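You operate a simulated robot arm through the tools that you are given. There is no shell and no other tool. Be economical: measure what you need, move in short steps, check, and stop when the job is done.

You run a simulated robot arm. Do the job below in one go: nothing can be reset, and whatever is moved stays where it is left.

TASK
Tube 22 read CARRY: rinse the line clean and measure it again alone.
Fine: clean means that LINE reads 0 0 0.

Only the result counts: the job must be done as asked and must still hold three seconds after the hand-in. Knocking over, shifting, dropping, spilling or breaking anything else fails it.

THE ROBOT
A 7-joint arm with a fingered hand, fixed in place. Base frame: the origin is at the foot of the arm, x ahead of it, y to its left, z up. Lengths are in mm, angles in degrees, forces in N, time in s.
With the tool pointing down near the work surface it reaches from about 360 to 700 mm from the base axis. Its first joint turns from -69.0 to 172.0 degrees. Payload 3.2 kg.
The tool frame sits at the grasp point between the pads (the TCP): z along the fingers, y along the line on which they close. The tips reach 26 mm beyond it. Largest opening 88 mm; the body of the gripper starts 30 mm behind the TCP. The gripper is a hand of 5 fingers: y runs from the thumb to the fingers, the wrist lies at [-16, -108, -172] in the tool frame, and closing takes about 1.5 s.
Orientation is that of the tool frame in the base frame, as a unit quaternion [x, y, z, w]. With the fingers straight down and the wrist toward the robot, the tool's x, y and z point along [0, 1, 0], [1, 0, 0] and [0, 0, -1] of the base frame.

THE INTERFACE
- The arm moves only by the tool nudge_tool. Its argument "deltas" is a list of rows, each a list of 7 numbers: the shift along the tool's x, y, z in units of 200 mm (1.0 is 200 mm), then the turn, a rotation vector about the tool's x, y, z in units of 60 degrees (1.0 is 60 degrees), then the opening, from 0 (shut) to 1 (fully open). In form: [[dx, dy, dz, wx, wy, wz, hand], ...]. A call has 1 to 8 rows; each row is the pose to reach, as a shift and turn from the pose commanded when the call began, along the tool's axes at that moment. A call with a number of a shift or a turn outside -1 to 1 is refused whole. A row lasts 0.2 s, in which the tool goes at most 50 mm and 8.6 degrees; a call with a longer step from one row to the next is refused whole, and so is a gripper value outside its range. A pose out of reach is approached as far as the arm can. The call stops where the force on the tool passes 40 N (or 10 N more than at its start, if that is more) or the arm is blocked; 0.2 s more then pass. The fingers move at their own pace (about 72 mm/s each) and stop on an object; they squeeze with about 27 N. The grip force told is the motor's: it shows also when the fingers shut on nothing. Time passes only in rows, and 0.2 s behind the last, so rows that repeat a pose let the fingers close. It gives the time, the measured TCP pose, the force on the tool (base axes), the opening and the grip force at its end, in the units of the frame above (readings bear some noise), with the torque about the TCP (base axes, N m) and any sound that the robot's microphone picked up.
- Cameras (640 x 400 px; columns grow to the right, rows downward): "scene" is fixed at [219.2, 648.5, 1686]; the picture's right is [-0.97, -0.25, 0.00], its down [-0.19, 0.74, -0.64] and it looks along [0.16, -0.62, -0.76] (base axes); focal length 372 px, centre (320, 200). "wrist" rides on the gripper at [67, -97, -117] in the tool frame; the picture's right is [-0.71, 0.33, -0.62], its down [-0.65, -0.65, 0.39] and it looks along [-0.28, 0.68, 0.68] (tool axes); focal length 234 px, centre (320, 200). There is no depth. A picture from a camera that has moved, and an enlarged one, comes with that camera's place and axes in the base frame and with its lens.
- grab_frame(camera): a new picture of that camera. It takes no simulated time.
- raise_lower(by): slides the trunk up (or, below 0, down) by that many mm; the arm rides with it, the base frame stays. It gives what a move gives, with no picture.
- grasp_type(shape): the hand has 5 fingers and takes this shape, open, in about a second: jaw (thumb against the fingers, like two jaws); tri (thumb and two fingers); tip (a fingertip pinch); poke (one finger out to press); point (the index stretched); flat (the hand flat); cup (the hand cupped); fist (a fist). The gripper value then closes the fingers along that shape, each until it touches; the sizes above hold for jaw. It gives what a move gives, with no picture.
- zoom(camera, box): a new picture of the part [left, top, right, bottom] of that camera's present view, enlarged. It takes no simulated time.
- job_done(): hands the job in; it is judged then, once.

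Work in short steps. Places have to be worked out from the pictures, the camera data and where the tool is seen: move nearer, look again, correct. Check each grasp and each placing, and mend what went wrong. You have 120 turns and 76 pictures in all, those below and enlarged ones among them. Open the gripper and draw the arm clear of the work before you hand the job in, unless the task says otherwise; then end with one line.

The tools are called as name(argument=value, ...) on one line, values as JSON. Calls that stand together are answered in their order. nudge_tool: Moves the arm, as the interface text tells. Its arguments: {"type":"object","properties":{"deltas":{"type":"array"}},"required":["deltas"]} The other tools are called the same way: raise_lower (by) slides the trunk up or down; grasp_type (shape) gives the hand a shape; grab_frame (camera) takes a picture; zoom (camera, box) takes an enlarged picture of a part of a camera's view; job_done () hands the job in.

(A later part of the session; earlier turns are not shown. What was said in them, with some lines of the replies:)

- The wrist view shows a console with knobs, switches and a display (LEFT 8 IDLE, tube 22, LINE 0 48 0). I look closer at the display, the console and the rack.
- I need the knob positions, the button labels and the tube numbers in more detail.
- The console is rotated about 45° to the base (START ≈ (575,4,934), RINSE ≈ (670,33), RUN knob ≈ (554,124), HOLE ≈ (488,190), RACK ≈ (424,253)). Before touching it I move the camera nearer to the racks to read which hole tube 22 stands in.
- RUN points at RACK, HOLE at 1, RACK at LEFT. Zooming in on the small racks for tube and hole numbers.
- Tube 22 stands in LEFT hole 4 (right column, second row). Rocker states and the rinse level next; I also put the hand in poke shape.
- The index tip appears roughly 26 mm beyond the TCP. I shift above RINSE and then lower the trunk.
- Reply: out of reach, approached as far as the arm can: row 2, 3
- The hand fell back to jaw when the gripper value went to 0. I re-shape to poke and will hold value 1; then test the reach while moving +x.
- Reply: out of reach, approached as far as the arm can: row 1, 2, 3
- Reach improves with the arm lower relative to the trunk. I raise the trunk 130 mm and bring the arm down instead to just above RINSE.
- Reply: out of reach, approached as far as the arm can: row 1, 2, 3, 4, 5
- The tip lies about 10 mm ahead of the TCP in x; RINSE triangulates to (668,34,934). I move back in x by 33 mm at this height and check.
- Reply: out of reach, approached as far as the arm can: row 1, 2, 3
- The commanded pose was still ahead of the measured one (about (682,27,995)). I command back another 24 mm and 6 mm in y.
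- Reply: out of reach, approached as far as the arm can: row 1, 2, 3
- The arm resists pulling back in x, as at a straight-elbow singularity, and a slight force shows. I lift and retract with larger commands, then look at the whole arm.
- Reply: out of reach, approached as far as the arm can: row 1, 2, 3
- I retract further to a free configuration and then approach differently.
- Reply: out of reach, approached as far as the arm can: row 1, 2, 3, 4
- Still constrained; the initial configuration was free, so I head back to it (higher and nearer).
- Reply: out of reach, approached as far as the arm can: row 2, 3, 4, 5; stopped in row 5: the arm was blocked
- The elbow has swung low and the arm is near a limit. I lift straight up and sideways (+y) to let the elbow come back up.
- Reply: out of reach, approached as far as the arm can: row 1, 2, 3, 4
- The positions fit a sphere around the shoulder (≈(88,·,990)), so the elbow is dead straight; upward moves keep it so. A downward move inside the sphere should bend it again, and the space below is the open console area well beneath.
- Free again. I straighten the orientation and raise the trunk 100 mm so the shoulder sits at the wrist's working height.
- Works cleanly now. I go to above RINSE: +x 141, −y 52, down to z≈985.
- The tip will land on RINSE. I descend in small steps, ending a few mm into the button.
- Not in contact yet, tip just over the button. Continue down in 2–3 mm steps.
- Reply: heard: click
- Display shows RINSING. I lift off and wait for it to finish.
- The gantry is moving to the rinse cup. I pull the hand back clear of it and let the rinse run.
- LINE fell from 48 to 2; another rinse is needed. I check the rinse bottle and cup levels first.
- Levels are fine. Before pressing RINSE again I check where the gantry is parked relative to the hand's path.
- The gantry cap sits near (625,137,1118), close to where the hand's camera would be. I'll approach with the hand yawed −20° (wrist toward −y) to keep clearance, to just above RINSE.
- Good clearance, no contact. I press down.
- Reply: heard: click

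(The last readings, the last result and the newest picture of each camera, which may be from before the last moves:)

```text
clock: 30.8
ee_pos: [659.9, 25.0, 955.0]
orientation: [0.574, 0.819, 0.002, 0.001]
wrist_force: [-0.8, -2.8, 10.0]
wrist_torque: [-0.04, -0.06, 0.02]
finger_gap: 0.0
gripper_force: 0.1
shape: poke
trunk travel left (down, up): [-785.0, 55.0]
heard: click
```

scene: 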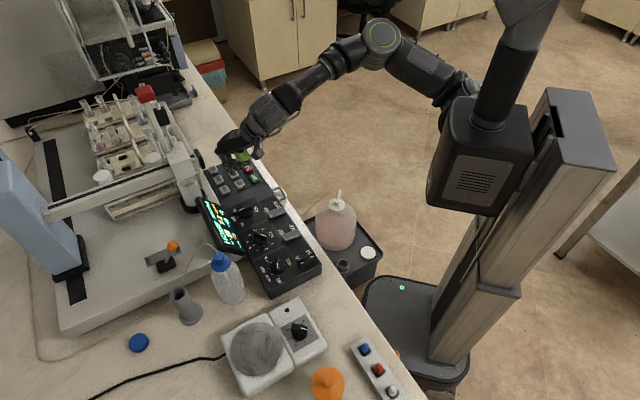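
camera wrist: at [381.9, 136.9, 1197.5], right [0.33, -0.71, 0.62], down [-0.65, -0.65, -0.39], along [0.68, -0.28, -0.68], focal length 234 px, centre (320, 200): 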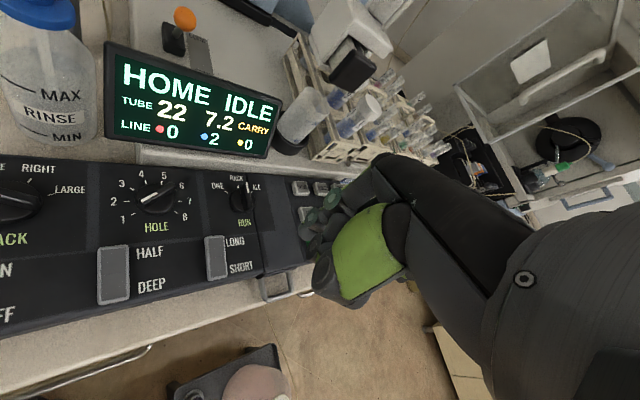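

Clicked. I lift, retreat toward the robot, and wait out the rinse.

nudge_tool(deltas=[[0, 0, -0.15, 0, 0, 0, 1], [0, -0.15, -0.25, 0, 0, 0, 1], [0, -0.35, -0.3, 0, 0, 0, 1], [0, -0.55, -0.4, 0, 0, 0, 1], [0, -0.75, -0.5, 0, 0, 0, 1], [0, -0.75, -0.5, 0, 0, 0, 1], [0, -0.75, -0.5, 0, 0, 0, 1], [0, -0.75, -0.5, 0, 0, 0, 1]])

nudge_tool(deltas=[[0, 0, 0, 0, 0, 0.12, 1], [0, 0, 0, 0, 0, 0.24, 1], [0, 0, 0, 0, 0, 0.333, 1], [0, 0, 0, 0, 0, 0.333, 1], [0, 0, 0, 0, 0, 0.333, 1], [0, 0, 0, 0, 0, 0.333, 1], [0, 0, 0, 0, 0, 0.333, 1], [0, 0, 0, 0, 0, 0.333, 1]])

grasp_type(shape="tip")

grab_frame(camera="wrist")

zoom(camera="scene", box=[200, 80, 360, 220])

```text
clock: 32.6
ee_pos: [518.1, -27.0, 1051.7]
orientation: [0.574, 0.819, -0.001, 0.0]
wrist_force: [-0.5, 0.5, 0.3]
wrist_torque: [-0.03, 0.02, 0.0]
finger_gap: 0.2
gripper_force: 0.1
shape: poke
trunk travel left (down, up): [-785.0, 55.0]
```

```text
clock: 34.4
ee_pos: [519.9, -25.5, 1051.6]
orientation: [0.707, 0.707, 0.0, 0.001]
wrist_force: [-0.3, -0.2, 1.6]
wrist_torque: [0.02, 0.01, -0.02]
finger_gap: 0.2
gripper_force: 0.0
shape: poke
trunk travel left (down, up): [-785.0, 55.0]
```

```text
clock: 35.3
ee_pos: [519.1, -24.4, 1052.1]
orientation: [0.707, 0.708, -0.001, 0.0]
wrist_force: [-0.4, -0.4, 0.0]
wrist_torque: [0.02, 0.0, 0.02]
finger_gap: 87.6
gripper_force: 0.0
shape: tip
trunk travel left (down, up): [-785.0, 55.0]
```

```text
36 pictures are left
camera wrist: at [422.1, 40.7, 1169.0], right [0.33, -0.71, 0.62], down [-0.65, -0.65, -0.39], along [0.68, -0.28, -0.68], focal length 234 px, centre (320, 200)
```

wrist: 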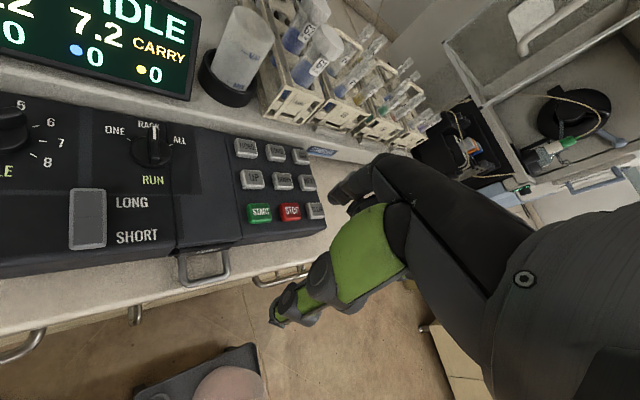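

```text
2.86 times, centred on (280, 150) of scene
camera zoom: at [219.2, 648.5, 1686.0], right [-0.97, -0.25, 0.0], down [-0.19, 0.74, -0.64], along [0.16, -0.62, -0.76], focal length 1063 px, centre (434, 343)
```

zoom: 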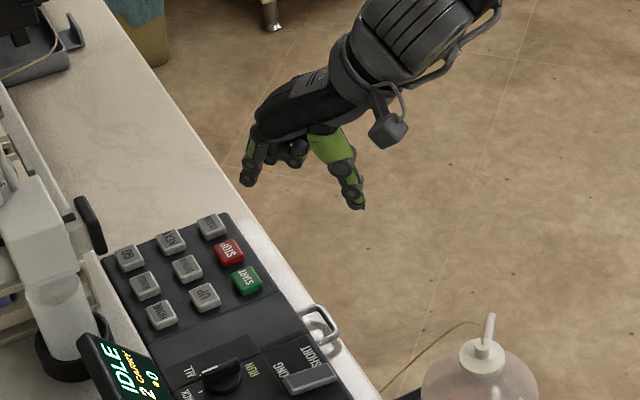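

LINE shows 0 for blue and yellow. The hand is now a two-finger pinch; I move above the RUN knob (≈(553,123)) with 45° yaw so the fingers close across its bar, and re-read the display from there.

nudge_tool(deltas=[[0.12, 0.03, 0, 0, 0, 0.13, 1], [0.24, 0.06, 0, 0, 0, 0.26, 1], [0.36, 0.09, 0, 0, 0, 0.39, 1], [0.48, 0.12, 0.04, 0, 0, 0.52, 1], [0.6, 0.15, 0.08, 0, 0, 0.65, 1], [0.74, 0.17, 0.12, 0, 0, 0.75, 1], [0.74, 0.17, 0.16, 0, 0, 0.75, 1]])

grab_frame(camera="wrist")

zoom(camera="scene", box=[180, 150, 308, 250])

```text
clock: 36.9
ee_pos: [554.2, 120.8, 1020.4]
orientation: [0.924, 0.382, -0.001, 0.0]
wrist_force: [0.3, -0.7, 0.2]
wrist_torque: [0.04, 0.04, 0.02]
finger_gap: 88.0
gripper_force: 0.0
shape: tip
trunk travel left (down, up): [-785.0, 55.0]
```

```text
34 pictures are left
camera wrist: at [531.7, 236.8, 1138.0], right [-0.27, -0.73, 0.62], down [-0.92, 0.0, -0.39], along [0.28, -0.68, -0.68], focal length 234 px, centre (320, 200)
```

wrist: 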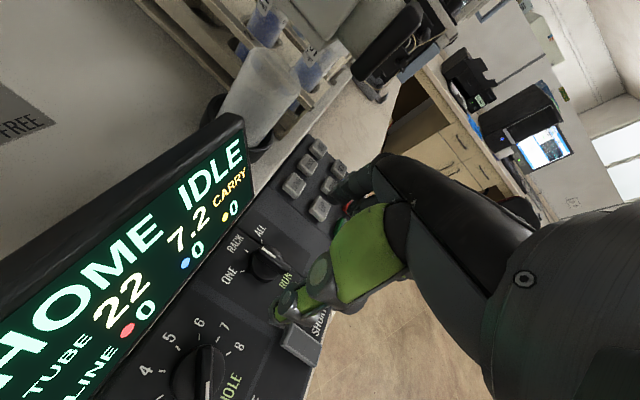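

```text
4.00 times, centred on (244, 200) of scene
camera zoom: at [219.2, 648.5, 1686.0], right [-0.97, -0.25, 0.0], down [-0.19, 0.74, -0.64], along [0.16, -0.62, -0.76], focal length 1488 px, centre (624, 200)
```

zoom: 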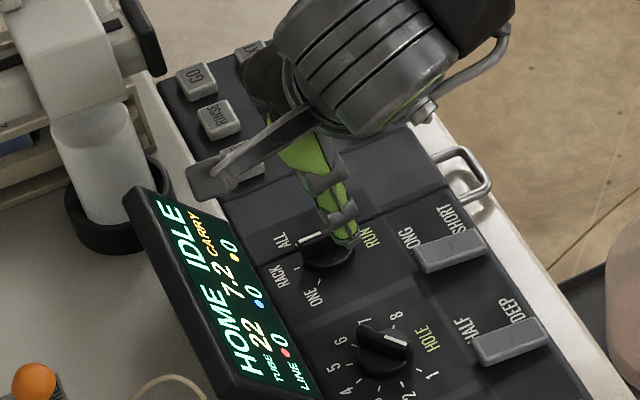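

LINE reads 0 0 0 and tube 22 is still indicated. RUN's bar points at RACK along (1,1); the fingers straddle it. I descend 45 mm and check.

nudge_tool(deltas=[[0, 0, 0.12, 0, 0, 0, 1], [0, 0, 0.22, 0, 0, 0, 1], [0, 0, 0.24, 0, 0, 0, 1]])

zoom(camera="wrist", box=[200, 180, 420, 360])

zoom(camera="scene", box=[196, 170, 292, 240])

```text
clock: 37.7
ee_pos: [553.2, 122.5, 971.9]
orientation: [0.924, 0.382, -0.001, 0.0]
wrist_force: [-0.1, 0.1, 0.3]
wrist_torque: [0.02, -0.01, 0.0]
finger_gap: 87.9
gripper_force: 0.0
shape: tip
trunk travel left (down, up): [-785.0, 55.0]
```

```text
2.22 times, centred on (310, 270) of wrist
camera zoom: at [531.6, 238.3, 1088.8], right [-0.27, -0.73, 0.62], down [-0.92, 0.0, -0.39], along [0.28, -0.68, -0.68], focal length 520 px, centre (342, 44)
```

zoom: 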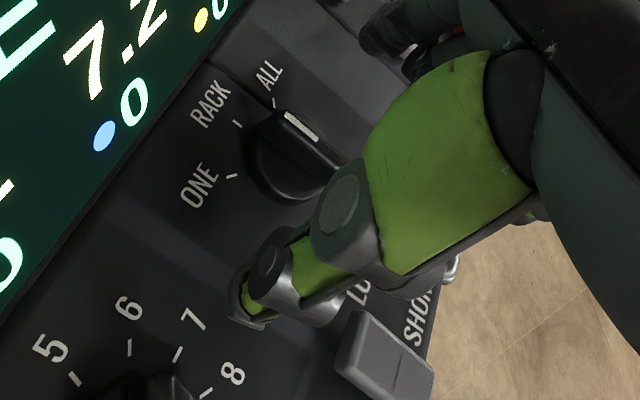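

```text
5.71 times, centred on (244, 205) of scene
camera zoom: at [219.2, 648.5, 1686.0], right [-0.97, -0.25, 0.0], down [-0.19, 0.74, -0.64], along [0.16, -0.62, -0.76], focal length 2126 px, centre (754, 171)
```

zoom: 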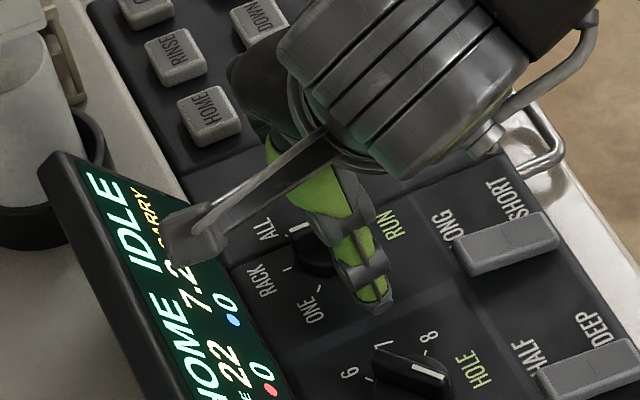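

The thumb is on the HOLE side of the bar, clear. I go 7 mm lower, shift 3 mm along the bar, then close gently and look.

nudge_tool(deltas=[[0.015, 0, 0.035, 0, 0, 0, 1], [0.015, 0, 0.035, 0, 0, 0, 0.5], [0.015, 0, 0.035, 0, 0, 0, 0.3], [0.015, 0, 0.035, 0, 0, 0, 0.1], [0.015, 0, 0.035, 0, 0, 0, 0], [0.015, 0, 0.035, 0, 0, 0, 0]])

zoom(camera="wrist", box=[200, 180, 420, 360])

zoom(camera="scene", box=[196, 170, 292, 240])

```text
clock: 39.1
ee_pos: [554.1, 125.1, 965.1]
orientation: [0.924, 0.383, 0.0, 0.0]
wrist_force: [-1.7, 4.3, -0.9]
wrist_torque: [0.1, 0.05, -0.02]
finger_gap: 0.0
gripper_force: 26.9
shape: tip
trunk travel left (down, up): [-785.0, 55.0]
```

```text
2.22 times, centred on (310, 270) of wrist
camera zoom: at [532.9, 241.8, 1081.9], right [-0.26, -0.73, 0.62], down [-0.92, 0.0, -0.39], along [0.28, -0.68, -0.68], focal length 520 px, centre (342, 44)
```

zoom: 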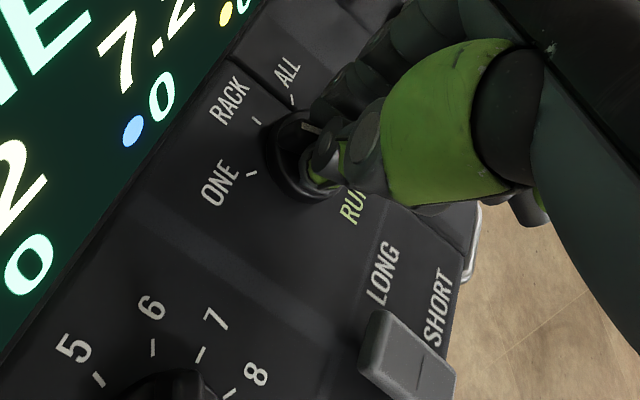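

```text
5.71 times, centred on (244, 205) of scene
camera zoom: at [219.2, 648.5, 1686.0], right [-0.97, -0.25, 0.0], down [-0.19, 0.74, -0.64], along [0.16, -0.62, -0.76], focal length 2126 px, centre (754, 171)
```

zoom: 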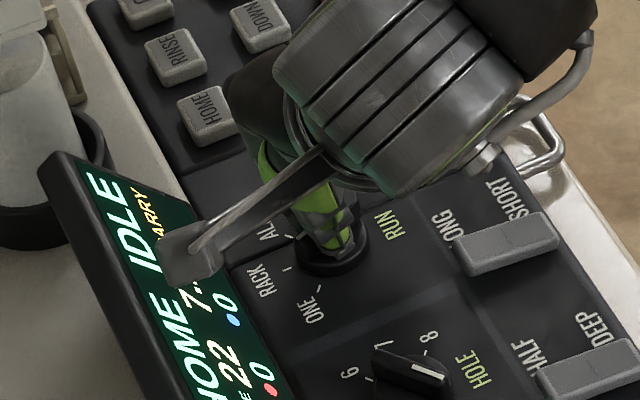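

The fingers hold the bar. I rotate 60° counter-clockwise (seen from above) toward ONE.

nudge_tool(deltas=[[0, 0, 0, 0, 0, -0.13, 0], [0, 0, 0, 0, 0, -0.26, 0], [0, 0, 0, 0, 0, -0.39, 0], [0, 0, 0, 0, 0, -0.52, 0], [0, 0, 0, 0, 0, -0.65, 0], [0, 0, 0, 0, 0, -0.78, 0], [0, 0, 0, 0, 0, -0.91, 0], [0, 0, 0, 0, 0, -1.0, 0]])

zoom(camera="scene", box=[196, 170, 292, 240])

grab_frame(camera="wrist")

```text
clock: 40.9
ee_pos: [554.9, 124.9, 965.9]
orientation: [0.607, 0.795, -0.001, 0.002]
wrist_force: [-3.8, 3.8, 0.6]
wrist_torque: [-0.01, 0.13, -0.15]
finger_gap: 0.0
gripper_force: 27.3
shape: tip
trunk travel left (down, up): [-785.0, 55.0]
```

```text
5.71 times, centred on (244, 205) of scene
camera zoom: at [219.2, 648.5, 1686.0], right [-0.97, -0.25, 0.0], down [-0.19, 0.74, -0.64], along [0.16, -0.62, -0.76], focal length 2126 px, centre (754, 171)
```

zoom: 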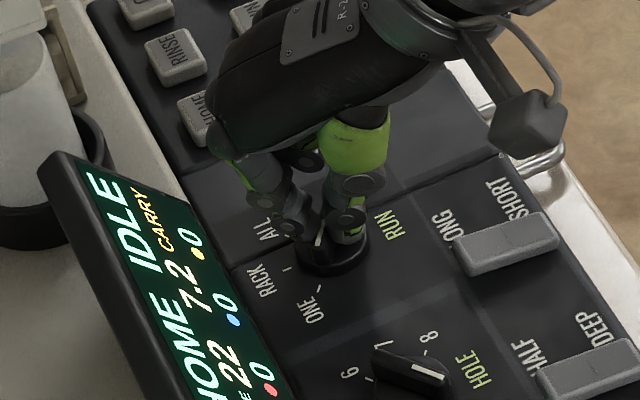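

```text
27 pictures are left
camera wrist: at [443.1, 164.1, 1082.6], right [0.5, -0.59, 0.63], down [-0.46, -0.8, -0.39], along [0.73, -0.09, -0.68], focal length 234 px, centre (320, 200)
```

wrist: 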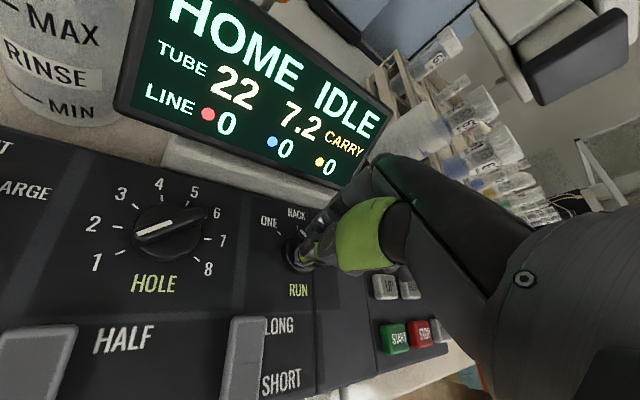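

The mark seems to follow the fingers. I open, lift, and verify.

nudge_tool(deltas=[[0, 0, 0, 0, 0, 0, 0.5], [0, 0, 0, 0, 0, 0, 1], [0, 0, 0, 0, 0, 0, 1], [0, 0, -0.1, 0, 0, 0, 1], [0, 0, -0.3, 0, 0, 0, 1], [0, -0.15, -0.4, 0, 0, 0, 1]])

zoom(camera="wrist", box=[100, 150, 340, 300])

```text
clock: 42.3
ee_pos: [525.2, 116.3, 1045.7]
orientation: [0.608, 0.794, 0.001, -0.001]
wrist_force: [-1.0, 0.2, -0.3]
wrist_torque: [0.0, -0.01, 0.02]
finger_gap: 88.0
gripper_force: 0.2
shape: tip
trunk travel left (down, up): [-785.0, 55.0]
```

```text
2.67 times, centred on (220, 225) of wrist
camera zoom: at [413.7, 154.5, 1162.5], right [0.5, -0.6, 0.62], down [-0.46, -0.8, -0.39], along [0.73, -0.09, -0.68], focal length 624 px, centre (587, 133)
```

zoom: 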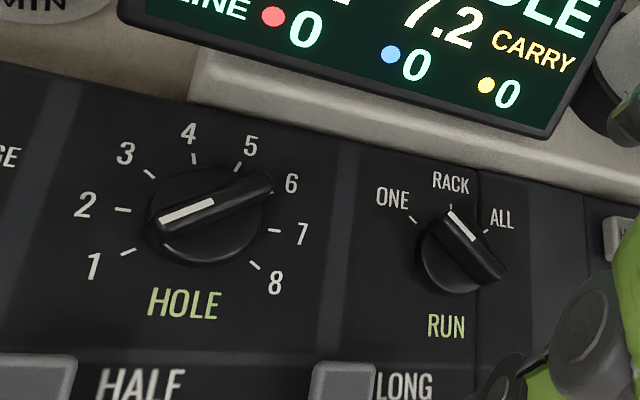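

RUN now points at ONE, HOLE at 1 and RACK at LEFT. HOLE's centre is ≈(487,188), its bar nearly along base x; I move above it and yaw the hand so tool y points to about 81°.

nudge_tool(deltas=[[0.06, -0.02, 0, 0, 0, -0.13, 1], [0.12, -0.04, 0, 0, 0, -0.26, 1], [0.18, -0.05, 0, 0, 0, -0.39, 1], [0.24, -0.06, 0, 0, 0, -0.52, 1], [0.3, -0.07, 0, 0, 0, -0.65, 1], [0.36, -0.08, 0, 0, 0, -0.78, 1], [0.397, -0.09, 0, 0, 0, -0.91, 1], [0.397, -0.09, 0, 0, 0, -1.0, 1]])

nudge_tool(deltas=[[0, 0, 0.05, 0, 0, -0.1, 1], [0, 0, 0.1, 0, 0, -0.1, 1]])

zoom(camera="scene", box=[196, 180, 324, 280])

```text
clock: 44.1
ee_pos: [442.3, 192.3, 1079.5]
orientation: [0.197, 0.98, -0.025, -0.017]
wrist_force: [-1.4, 0.1, 0.2]
wrist_torque: [-0.02, -0.01, -0.02]
finger_gap: 88.3
gripper_force: 0.0
shape: tip
out of reach, approached as far as the arm can: row 6, 7, 8
trunk travel left (down, up): [-785.0, 55.0]
```

```text
clock: 44.7
ee_pos: [442.4, 191.1, 1079.8]
orientation: [0.197, 0.98, -0.024, -0.018]
wrist_force: [0.0, -0.1, -0.6]
wrist_torque: [0.01, -0.05, -0.03]
finger_gap: 88.0
gripper_force: 0.1
shape: tip
out of reach, approached as far as the arm can: row 1, 2
trunk travel left (down, up): [-785.0, 55.0]
```

```text
4.00 times, centred on (260, 230) of scene
camera zoom: at [219.2, 648.5, 1686.0], right [-0.97, -0.25, 0.0], down [-0.19, 0.74, -0.64], along [0.16, -0.62, -0.76], focal length 1488 px, centre (560, 80)
```

zoom: 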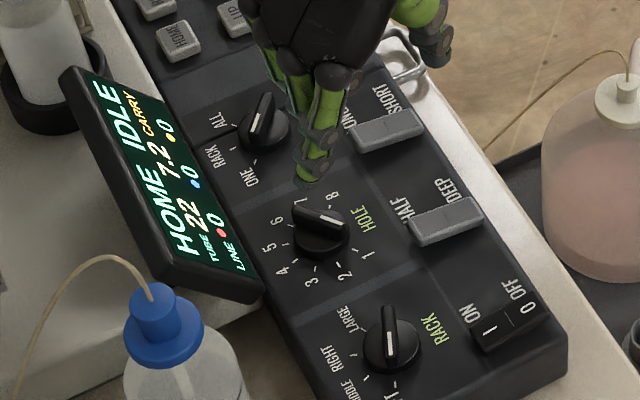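

Yaw limit lies near 60°. I settle for tool y at 48°; pinching there will already nudge the bar in the wanted clockwise direction, then I turn on to −27°. First restore a straight orientation.

nudge_tool(deltas=[[0, 0, 0, -0.018, -0.005, 0.107, 1], [0, 0, 0, -0.037, -0.011, 0.214, 1], [0, 0, 0, -0.055, -0.016, 0.321, 1], [0, 0, 0, -0.055, -0.016, 0.321, 1]])

```text
clock: 45.7
ee_pos: [444.2, 190.3, 1079.5]
orientation: [0.359, 0.933, 0.0, -0.001]
wrist_force: [-0.6, 1.1, 0.1]
wrist_torque: [-0.02, 0.02, 0.0]
finger_gap: 87.9
gripper_force: 0.0
shape: tip
trunk travel left (down, up): [-785.0, 55.0]
```

Straight and free. Now above the HOLE knob at z≈1000.

nudge_tool(deltas=[[-0.08, 0.07, 0.15, 0, 0, 0, 1], [-0.166, 0.137, 0.35, 0, 0, 0, 1], [-0.166, 0.137, 0.5, 0, 0, 0, 1], [-0.166, 0.137, 0.5, 0, 0, 0, 1]])

grab_frame(camera="wrist")

zoom(camera="scene", box=[204, 190, 300, 270])

```text
clock: 46.7
ee_pos: [484.6, 186.9, 980.0]
orientation: [0.358, 0.934, 0.002, 0.001]
wrist_force: [-3.4, -3.8, 7.3]
wrist_torque: [0.27, -0.2, 0.02]
finger_gap: 85.0
gripper_force: 0.1
shape: tip
trunk travel left (down, up): [-785.0, 55.0]
```

```text
24 pictures are left
camera wrist: at [370.0, 159.0, 1097.4], right [0.75, -0.23, 0.63], down [0.05, -0.92, -0.39], along [0.66, 0.32, -0.68], focal length 234 px, centre (320, 200)
```

wrist: 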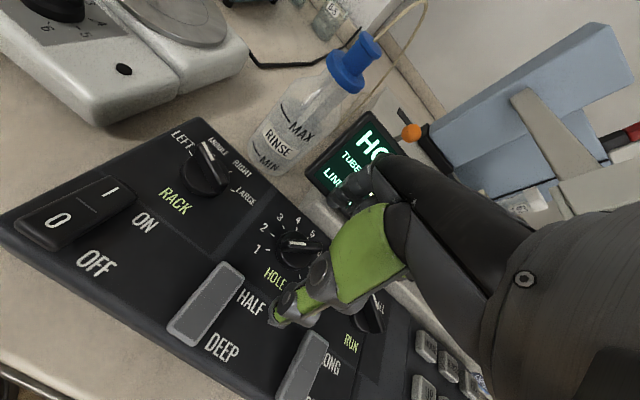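

```text
5.00 times, centred on (252, 230) of scene
camera zoom: at [219.2, 648.5, 1686.0], right [-0.97, -0.25, 0.0], down [-0.19, 0.74, -0.64], along [0.16, -0.62, -0.76], focal length 1860 px, centre (660, 50)
```

zoom: 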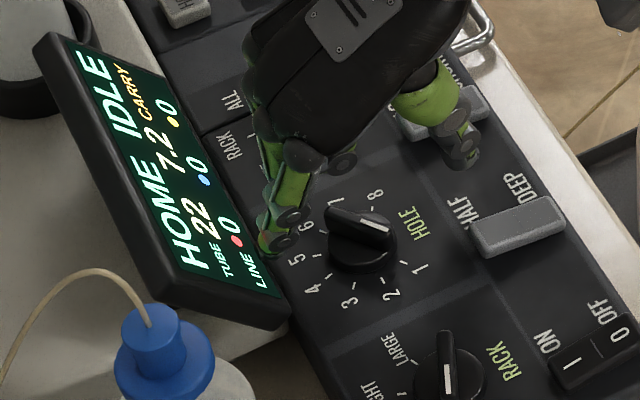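

The index tip is touching the display's lower edge (small force). I close the fingers halfway to free it at once and lift 10 mm.

nudge_tool(deltas=[[0, -0.03, -0.05, 0, 0, 0, 0.5], [0, -0.03, -0.05, 0, 0, 0, 0.45], [0, 0, -0.05, 0, 0, 0, 0.45]])

zoom(camera="scene", box=[204, 190, 300, 270])

```text
clock: 47.5
ee_pos: [487.0, 189.1, 987.6]
orientation: [0.358, 0.934, -0.002, -0.001]
wrist_force: [-1.1, 0.7, 0.4]
wrist_torque: [-0.01, 0.01, -0.01]
finger_gap: 39.9
gripper_force: 0.0
shape: tip
trunk travel left (down, up): [-785.0, 55.0]
```

```text
5.00 times, centred on (252, 230) of scene
camera zoom: at [219.2, 648.5, 1686.0], right [-0.97, -0.25, 0.0], down [-0.19, 0.74, -0.64], along [0.16, -0.62, -0.76], focal length 1860 px, centre (660, 50)
```

zoom: 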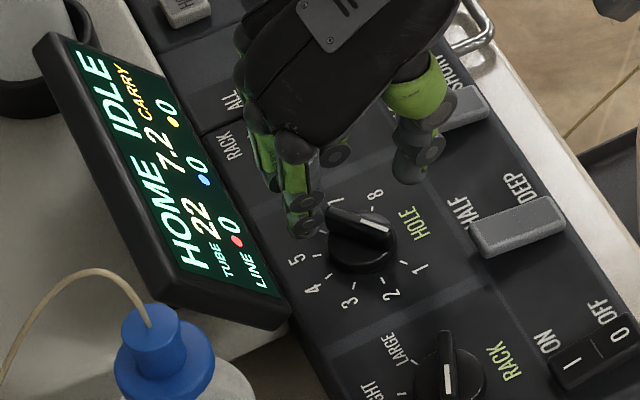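

The display is unmoved and the fingers now straddle the HOLE bar, centred within 2–3 mm. I descend to grasp height and close.

nudge_tool(deltas=[[0, 0.01, 0.06, 0, 0, 0, 0.45], [0, 0.01, 0.11, 0, 0, 0, 0.45], [0, 0.01, 0.11, 0, 0, 0, 0.3], [0, 0.01, 0.11, 0, 0, 0, 0.2], [0, 0.01, 0.11, 0, 0, 0, 0.1], [0, 0.01, 0.11, 0, 0, 0, 0], [0, 0.01, 0.11, 0, 0, 0, 0], [0, 0.01, 0.11, 0, 0, 0, 0]])

zoom(camera="scene", box=[204, 190, 300, 270])

```text
clock: 49.3
ee_pos: [485.5, 189.3, 969.2]
orientation: [0.357, 0.934, 0.002, 0.001]
wrist_force: [-3.8, -0.4, 8.4]
wrist_torque: [0.07, 0.09, 0.05]
finger_gap: 0.3
gripper_force: 27.8
shape: tip
trunk travel left (down, up): [-785.0, 55.0]
```

```text
5.00 times, centred on (252, 230) of scene
camera zoom: at [219.2, 648.5, 1686.0], right [-0.97, -0.25, 0.0], down [-0.19, 0.74, -0.64], along [0.16, -0.62, -0.76], focal length 1860 px, centre (660, 50)
```

zoom: 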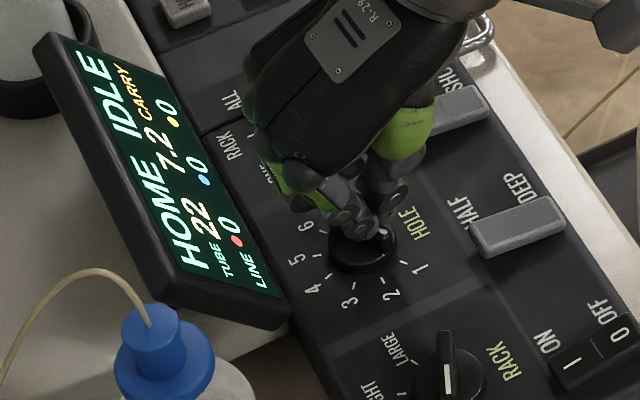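

Gripped (slight downward contact). I ease up 2 mm and turn clockwise 60° first.

nudge_tool(deltas=[[0, 0, -0.01, 0, 0, 0.13, 0], [0, 0, -0.01, 0, 0, 0.26, 0], [0, 0, -0.01, 0, 0, 0.39, 0], [0, 0, -0.01, 0, 0, 0.52, 0], [0, 0, -0.01, 0, 0, 0.65, 0], [0, 0, -0.01, 0, 0, 0.78, 0], [0, 0, -0.01, 0, 0, 0.91, 0], [0, 0, -0.01, 0, 0, 1.0, 0]])

zoom(camera="scene", box=[204, 190, 300, 270])

```text
clock: 51.1
ee_pos: [488.3, 191.4, 968.9]
orientation: [0.778, 0.629, -0.001, 0.001]
wrist_force: [0.9, 6.9, 1.7]
wrist_torque: [0.19, -0.02, 0.07]
finger_gap: 0.0
gripper_force: 26.8
shape: tip
trunk travel left (down, up): [-785.0, 55.0]
```

```text
5.00 times, centred on (252, 230) of scene
camera zoom: at [219.2, 648.5, 1686.0], right [-0.97, -0.25, 0.0], down [-0.19, 0.74, -0.64], along [0.16, -0.62, -0.76], focal length 1860 px, centre (660, 50)
```

zoom: 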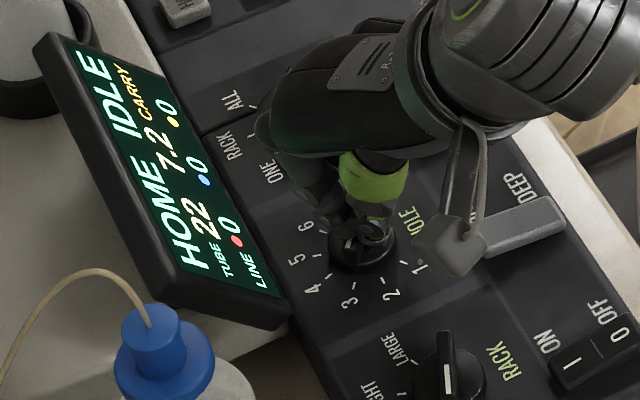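

The mark now heads to about 3–4. I turn a further 15°, then release and lift to read it.

nudge_tool(deltas=[[0, 0, 0, 0, 0, 0.13, 0], [0, 0, 0, 0, 0, 0.25, 0], [0, 0, 0, 0, 0, 0.25, 0], [0, 0, 0, 0, 0, 0.25, 0.3], [0, 0, 0, 0, 0, 0.25, 0.5], [0, 0, -0.1, 0, 0, 0.25, 0.5], [0, 0, -0.3, 0, 0, 0.25, 0.5], [0, 0, -0.4, 0, 0, 0.25, 0.5]])

zoom(camera="scene", box=[204, 190, 300, 270])

grab_frame(camera="wrist")

```text
clock: 52.9
ee_pos: [487.7, 189.4, 1048.6]
orientation: [0.852, 0.523, 0.0, -0.001]
wrist_force: [0.7, -0.4, -0.1]
wrist_torque: [0.02, 0.0, 0.0]
finger_gap: 43.6
gripper_force: 0.1
shape: tip
trunk travel left (down, up): [-785.0, 55.0]
```

```text
5.00 times, centred on (252, 230) of scene
camera zoom: at [219.2, 648.5, 1686.0], right [-0.97, -0.25, 0.0], down [-0.19, 0.74, -0.64], along [0.16, -0.62, -0.76], focal length 1860 px, centre (660, 50)
```

zoom: 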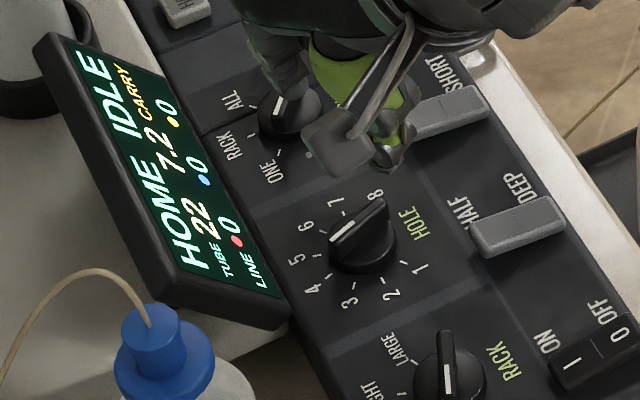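

```text
18 pictures are left
camera wrist: at [431.5, 293.6, 1166.0], right [-0.02, -0.78, 0.62], down [-0.88, -0.28, -0.39], along [0.48, -0.56, -0.68], focal length 234 px, centre (320, 200)
```

wrist: 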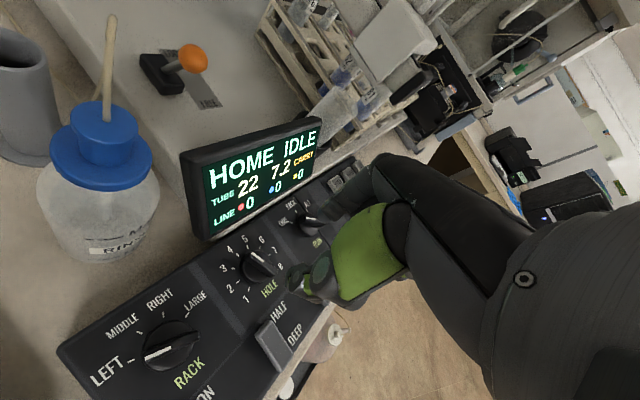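

The bar lines up with tick 4 in the scene view; I confirm in the wrist view.

zoom(camera="wrist", box=[200, 190, 340, 310])

```text
3.33 times, centred on (270, 250) of wrist
camera zoom: at [431.5, 293.6, 1166.0], right [-0.02, -0.78, 0.62], down [-0.88, -0.28, -0.39], along [0.48, -0.56, -0.68], focal length 781 px, centre (487, 33)
```

zoom: 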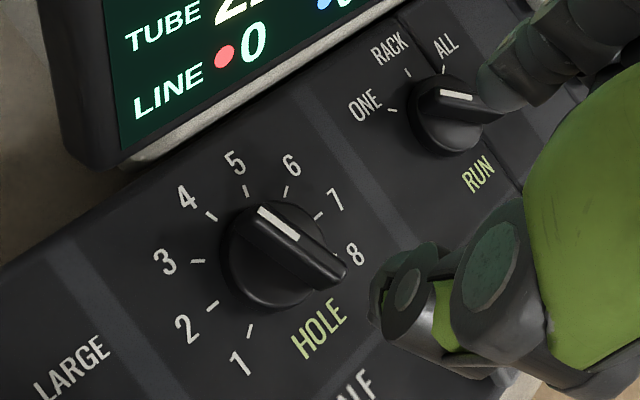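

HOLE is at 4, RUN at ONE, RACK at LEFT, LINE 0 0 0. Now I go back to poke shape and move above START.

grasp_type(shape="poke")

nudge_tool(deltas=[[-0.12, 0.11, 0, 0, 0, -0.1, 1], [-0.25, 0.22, 0, 0, 0, -0.2, 1], [-0.38, 0.34, 0, 0, 0, -0.3, 1], [-0.5, 0.46, 0, 0, 0, -0.4, 1], [-0.62, 0.57, 0.05, 0, 0, -0.45, 1], [-0.729, 0.662, 0.1, 0, 0, -0.45, 1], [-0.729, 0.662, 0.1, 0, 0, -0.45, 1]])

```text
clock: 53.8
ee_pos: [487.1, 188.5, 1048.9]
orientation: [0.853, 0.523, -0.001, 0.0]
wrist_force: [0.4, 0.4, 0.2]
wrist_torque: [0.01, 0.01, 0.06]
finger_gap: 0.0
gripper_force: 0.1
shape: poke
trunk travel left (down, up): [-785.0, 55.0]
```

```text
clock: 55.4
ee_pos: [539.3, -0.2, 1029.5]
orientation: [0.707, 0.708, 0.0, 0.0]
wrist_force: [1.1, 0.3, 0.2]
wrist_torque: [-0.02, 0.02, 0.04]
finger_gap: 0.2
gripper_force: 0.1
shape: poke
trunk travel left (down, up): [-785.0, 55.0]
```

Now forward 26 mm and down to z≈970 above START, then check alignment.

nudge_tool(deltas=[[0, 0.1, 0.1, 0, 0, 0, 1], [0, 0.13, 0.25, 0, 0, 0, 1], [0, 0.13, 0.3, 0, 0, 0, 1], [0, 0.13, 0.3, 0, 0, 0, 1]])

zoom(camera="scene", box=[204, 140, 300, 210])

```text
clock: 56.4
ee_pos: [566.2, 0.3, 970.2]
orientation: [0.707, 0.707, 0.0, -0.001]
wrist_force: [1.0, 0.3, 0.1]
wrist_torque: [-0.02, 0.01, -0.03]
finger_gap: 0.0
gripper_force: 0.1
shape: poke
trunk travel left (down, up): [-785.0, 55.0]
```

```text
5.71 times, centred on (252, 175) of scene
camera zoom: at [219.2, 648.5, 1686.0], right [-0.97, -0.25, 0.0], down [-0.19, 0.74, -0.64], along [0.16, -0.62, -0.76], focal length 2126 px, centre (709, 343)
```

zoom: 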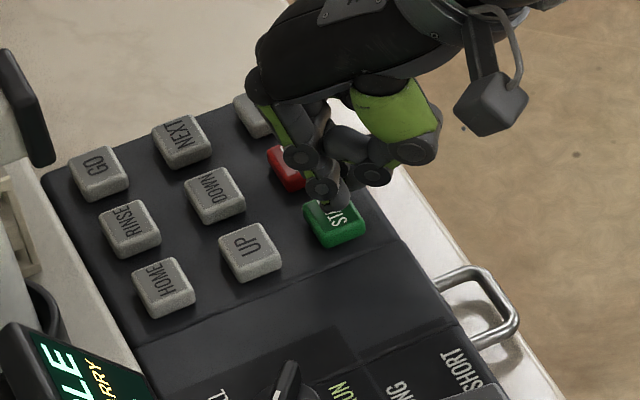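

The tip lines up over START. I press.

nudge_tool(deltas=[[0, 0, 0.03, 0, 0, 0, 1], [0, 0, 0.06, 0, 0, 0, 1], [0, 0, 0.075, 0, 0, 0, 1], [0, 0, 0.085, 0, 0, 0, 1], [0, 0, 0.09, 0, 0, 0, 1]])

```text
clock: 57.6
ee_pos: [563.2, -1.4, 954.1]
orientation: [0.708, 0.706, 0.003, 0.002]
wrist_force: [-2.4, -4.9, 14.3]
wrist_torque: [-0.11, -0.03, -0.03]
finger_gap: 0.0
gripper_force: 0.1
shape: poke
trunk travel left (down, up): [-785.0, 55.0]
heard: click
```

Clicked. I lift off, retract toward the robot and watch.

nudge_tool(deltas=[[0, 0, -0.15, 0, 0, 0, 1], [0, -0.15, -0.3, 0, 0, 0, 1], [0, -0.35, -0.4, 0, 0, 0, 1], [0, -0.5, -0.5, 0, 0, 0, 1], [0.1, -0.6, -0.6, 0, 0, 0, 1], [0.2, -0.6, -0.6, 0, 0, 0, 1], [0.3, -0.6, -0.6, 0, 0, 0, 1], [0.3, -0.6, -0.6, 0, 0, 0, 1]])

grab_frame(camera="wrist")

```text
clock: 59.4
ee_pos: [445.9, 60.0, 1071.6]
orientation: [0.707, 0.707, -0.001, -0.001]
wrist_force: [-0.1, -0.1, 0.2]
wrist_torque: [0.01, 0.01, 0.01]
finger_gap: 0.0
gripper_force: 0.0
shape: poke
trunk travel left (down, up): [-785.0, 55.0]
```

```text
15 pictures are left
camera wrist: at [348.4, 126.5, 1189.2], right [0.33, -0.71, 0.62], down [-0.65, -0.65, -0.39], along [0.68, -0.28, -0.68], focal length 234 px, centre (320, 200)
```

wrist: 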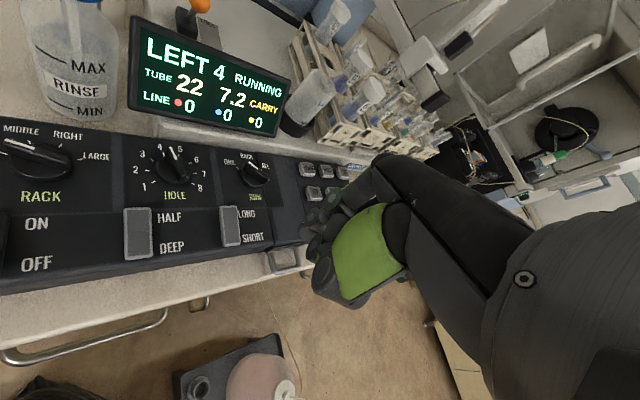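

It is RUNNING at LEFT 4. I wait for it to finish.

nudge_tool(deltas=[[0, 0, 0, 0, 0, 0, 1], [0, 0, 0, 0, 0, 0, 1], [0, 0, 0, 0, 0, 0, 1], [0, 0, 0, 0, 0, 0, 1], [0, 0, 0, 0, 0, 0, 1], [0, 0, 0, 0, 0, 0, 1], [0, 0, 0, 0, 0, 0, 1], [0, 0, 0, 0, 0, 0, 1]])

nudge_tool(deltas=[[0, 0, 0, 0, 0, 0, 1], [0, 0, 0, 0, 0, 0, 1], [0, 0, 0, 0, 0, 0, 1], [0, 0, 0, 0, 0, 0, 1], [0, 0, 0, 0, 0, 0, 1], [0, 0, 0, 0, 0, 0, 1], [0, 0, 0, 0, 0, 0, 1], [0, 0, 0, 0, 0, 0, 1]])

grab_frame(camera="wrist")

```text
clock: 61.2
ee_pos: [445.5, 60.0, 1072.6]
orientation: [0.707, 0.707, -0.001, -0.001]
wrist_force: [0.0, -0.6, -0.4]
wrist_torque: [0.02, 0.03, 0.01]
finger_gap: 0.0
gripper_force: 0.1
shape: poke
trunk travel left (down, up): [-785.0, 55.0]
```

```text
clock: 63.0
ee_pos: [446.3, 60.6, 1070.9]
orientation: [0.707, 0.707, 0.0, -0.001]
wrist_force: [0.1, 0.1, -0.1]
wrist_torque: [-0.01, -0.01, 0.04]
finger_gap: 0.0
gripper_force: 0.2
shape: poke
trunk travel left (down, up): [-785.0, 55.0]
```

```text
14 pictures are left
camera wrist: at [348.4, 126.9, 1189.1], right [0.33, -0.71, 0.62], down [-0.65, -0.65, -0.39], along [0.68, -0.28, -0.68], focal length 234 px, centre (320, 200)
```

wrist: 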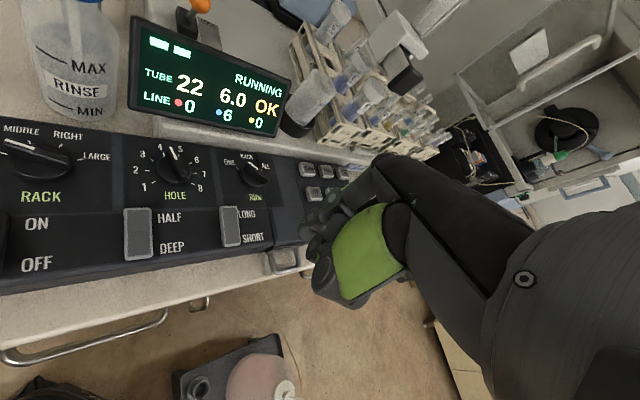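

Tube 22 reads 6.0 OK. I wait for IDLE.

nudge_tool(deltas=[[0, 0, 0, 0, 0, 0, 1], [0, 0, 0, 0, 0, 0, 1], [0, 0, 0, 0, 0, 0, 1], [0, 0, 0, 0, 0, 0, 1], [0, 0, 0, 0, 0, 0, 1], [0, 0, 0, 0, 0, 0, 1], [0, 0, 0, 0, 0, 0, 1], [0, 0, 0, 0, 0, 0, 1]])

grasp_type(shape="jaw")

grab_frame(camera="wrist")

grab_frame(camera="scene")

```text
clock: 64.8
ee_pos: [445.5, 60.0, 1072.1]
orientation: [0.707, 0.707, -0.001, 0.0]
wrist_force: [0.1, -0.7, -0.4]
wrist_torque: [0.02, -0.02, 0.0]
finger_gap: 0.0
gripper_force: 0.1
shape: poke
trunk travel left (down, up): [-785.0, 55.0]
```

```text
clock: 65.7
ee_pos: [446.5, 58.7, 1071.9]
orientation: [0.707, 0.707, 0.0, 0.0]
wrist_force: [-0.6, 0.1, 0.2]
wrist_torque: [0.02, 0.02, 0.01]
finger_gap: 87.9
gripper_force: 0.0
shape: jaw
trunk travel left (down, up): [-785.0, 55.0]
```

```text
13 pictures are left
camera wrist: at [348.4, 126.9, 1189.1], right [0.33, -0.71, 0.62], down [-0.65, -0.65, -0.39], along [0.68, -0.28, -0.68], focal length 234 px, centre (320, 200)
```

wrist: 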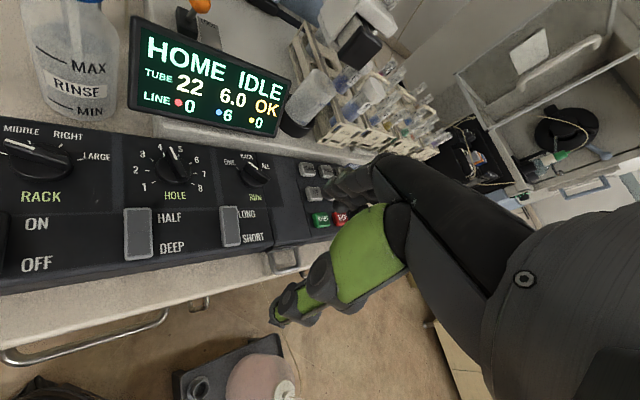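

```text
12 pictures are left
```

scene: 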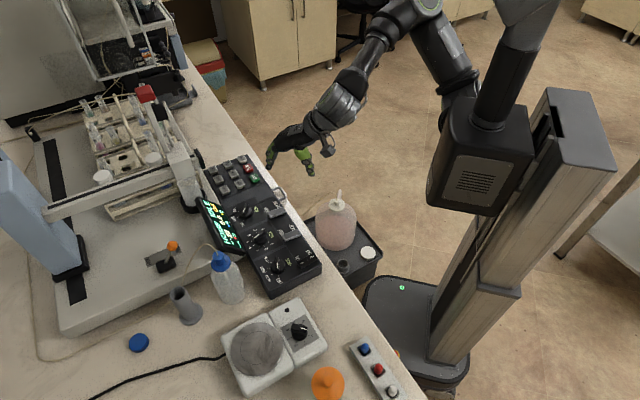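

The display shows HOME IDLE, TUBE 22 6.0 OK. The arm is clear and open, and nothing else has been moved, so I hand in.

job_done()

```text
The job is handed in.
```

I rinsed the line twice until LINE read 0 0 0, then measured tube 22 alone (LEFT 4, RUN set to ONE). It now reads 6.0 OK; that run left LINE at 0 6 0.
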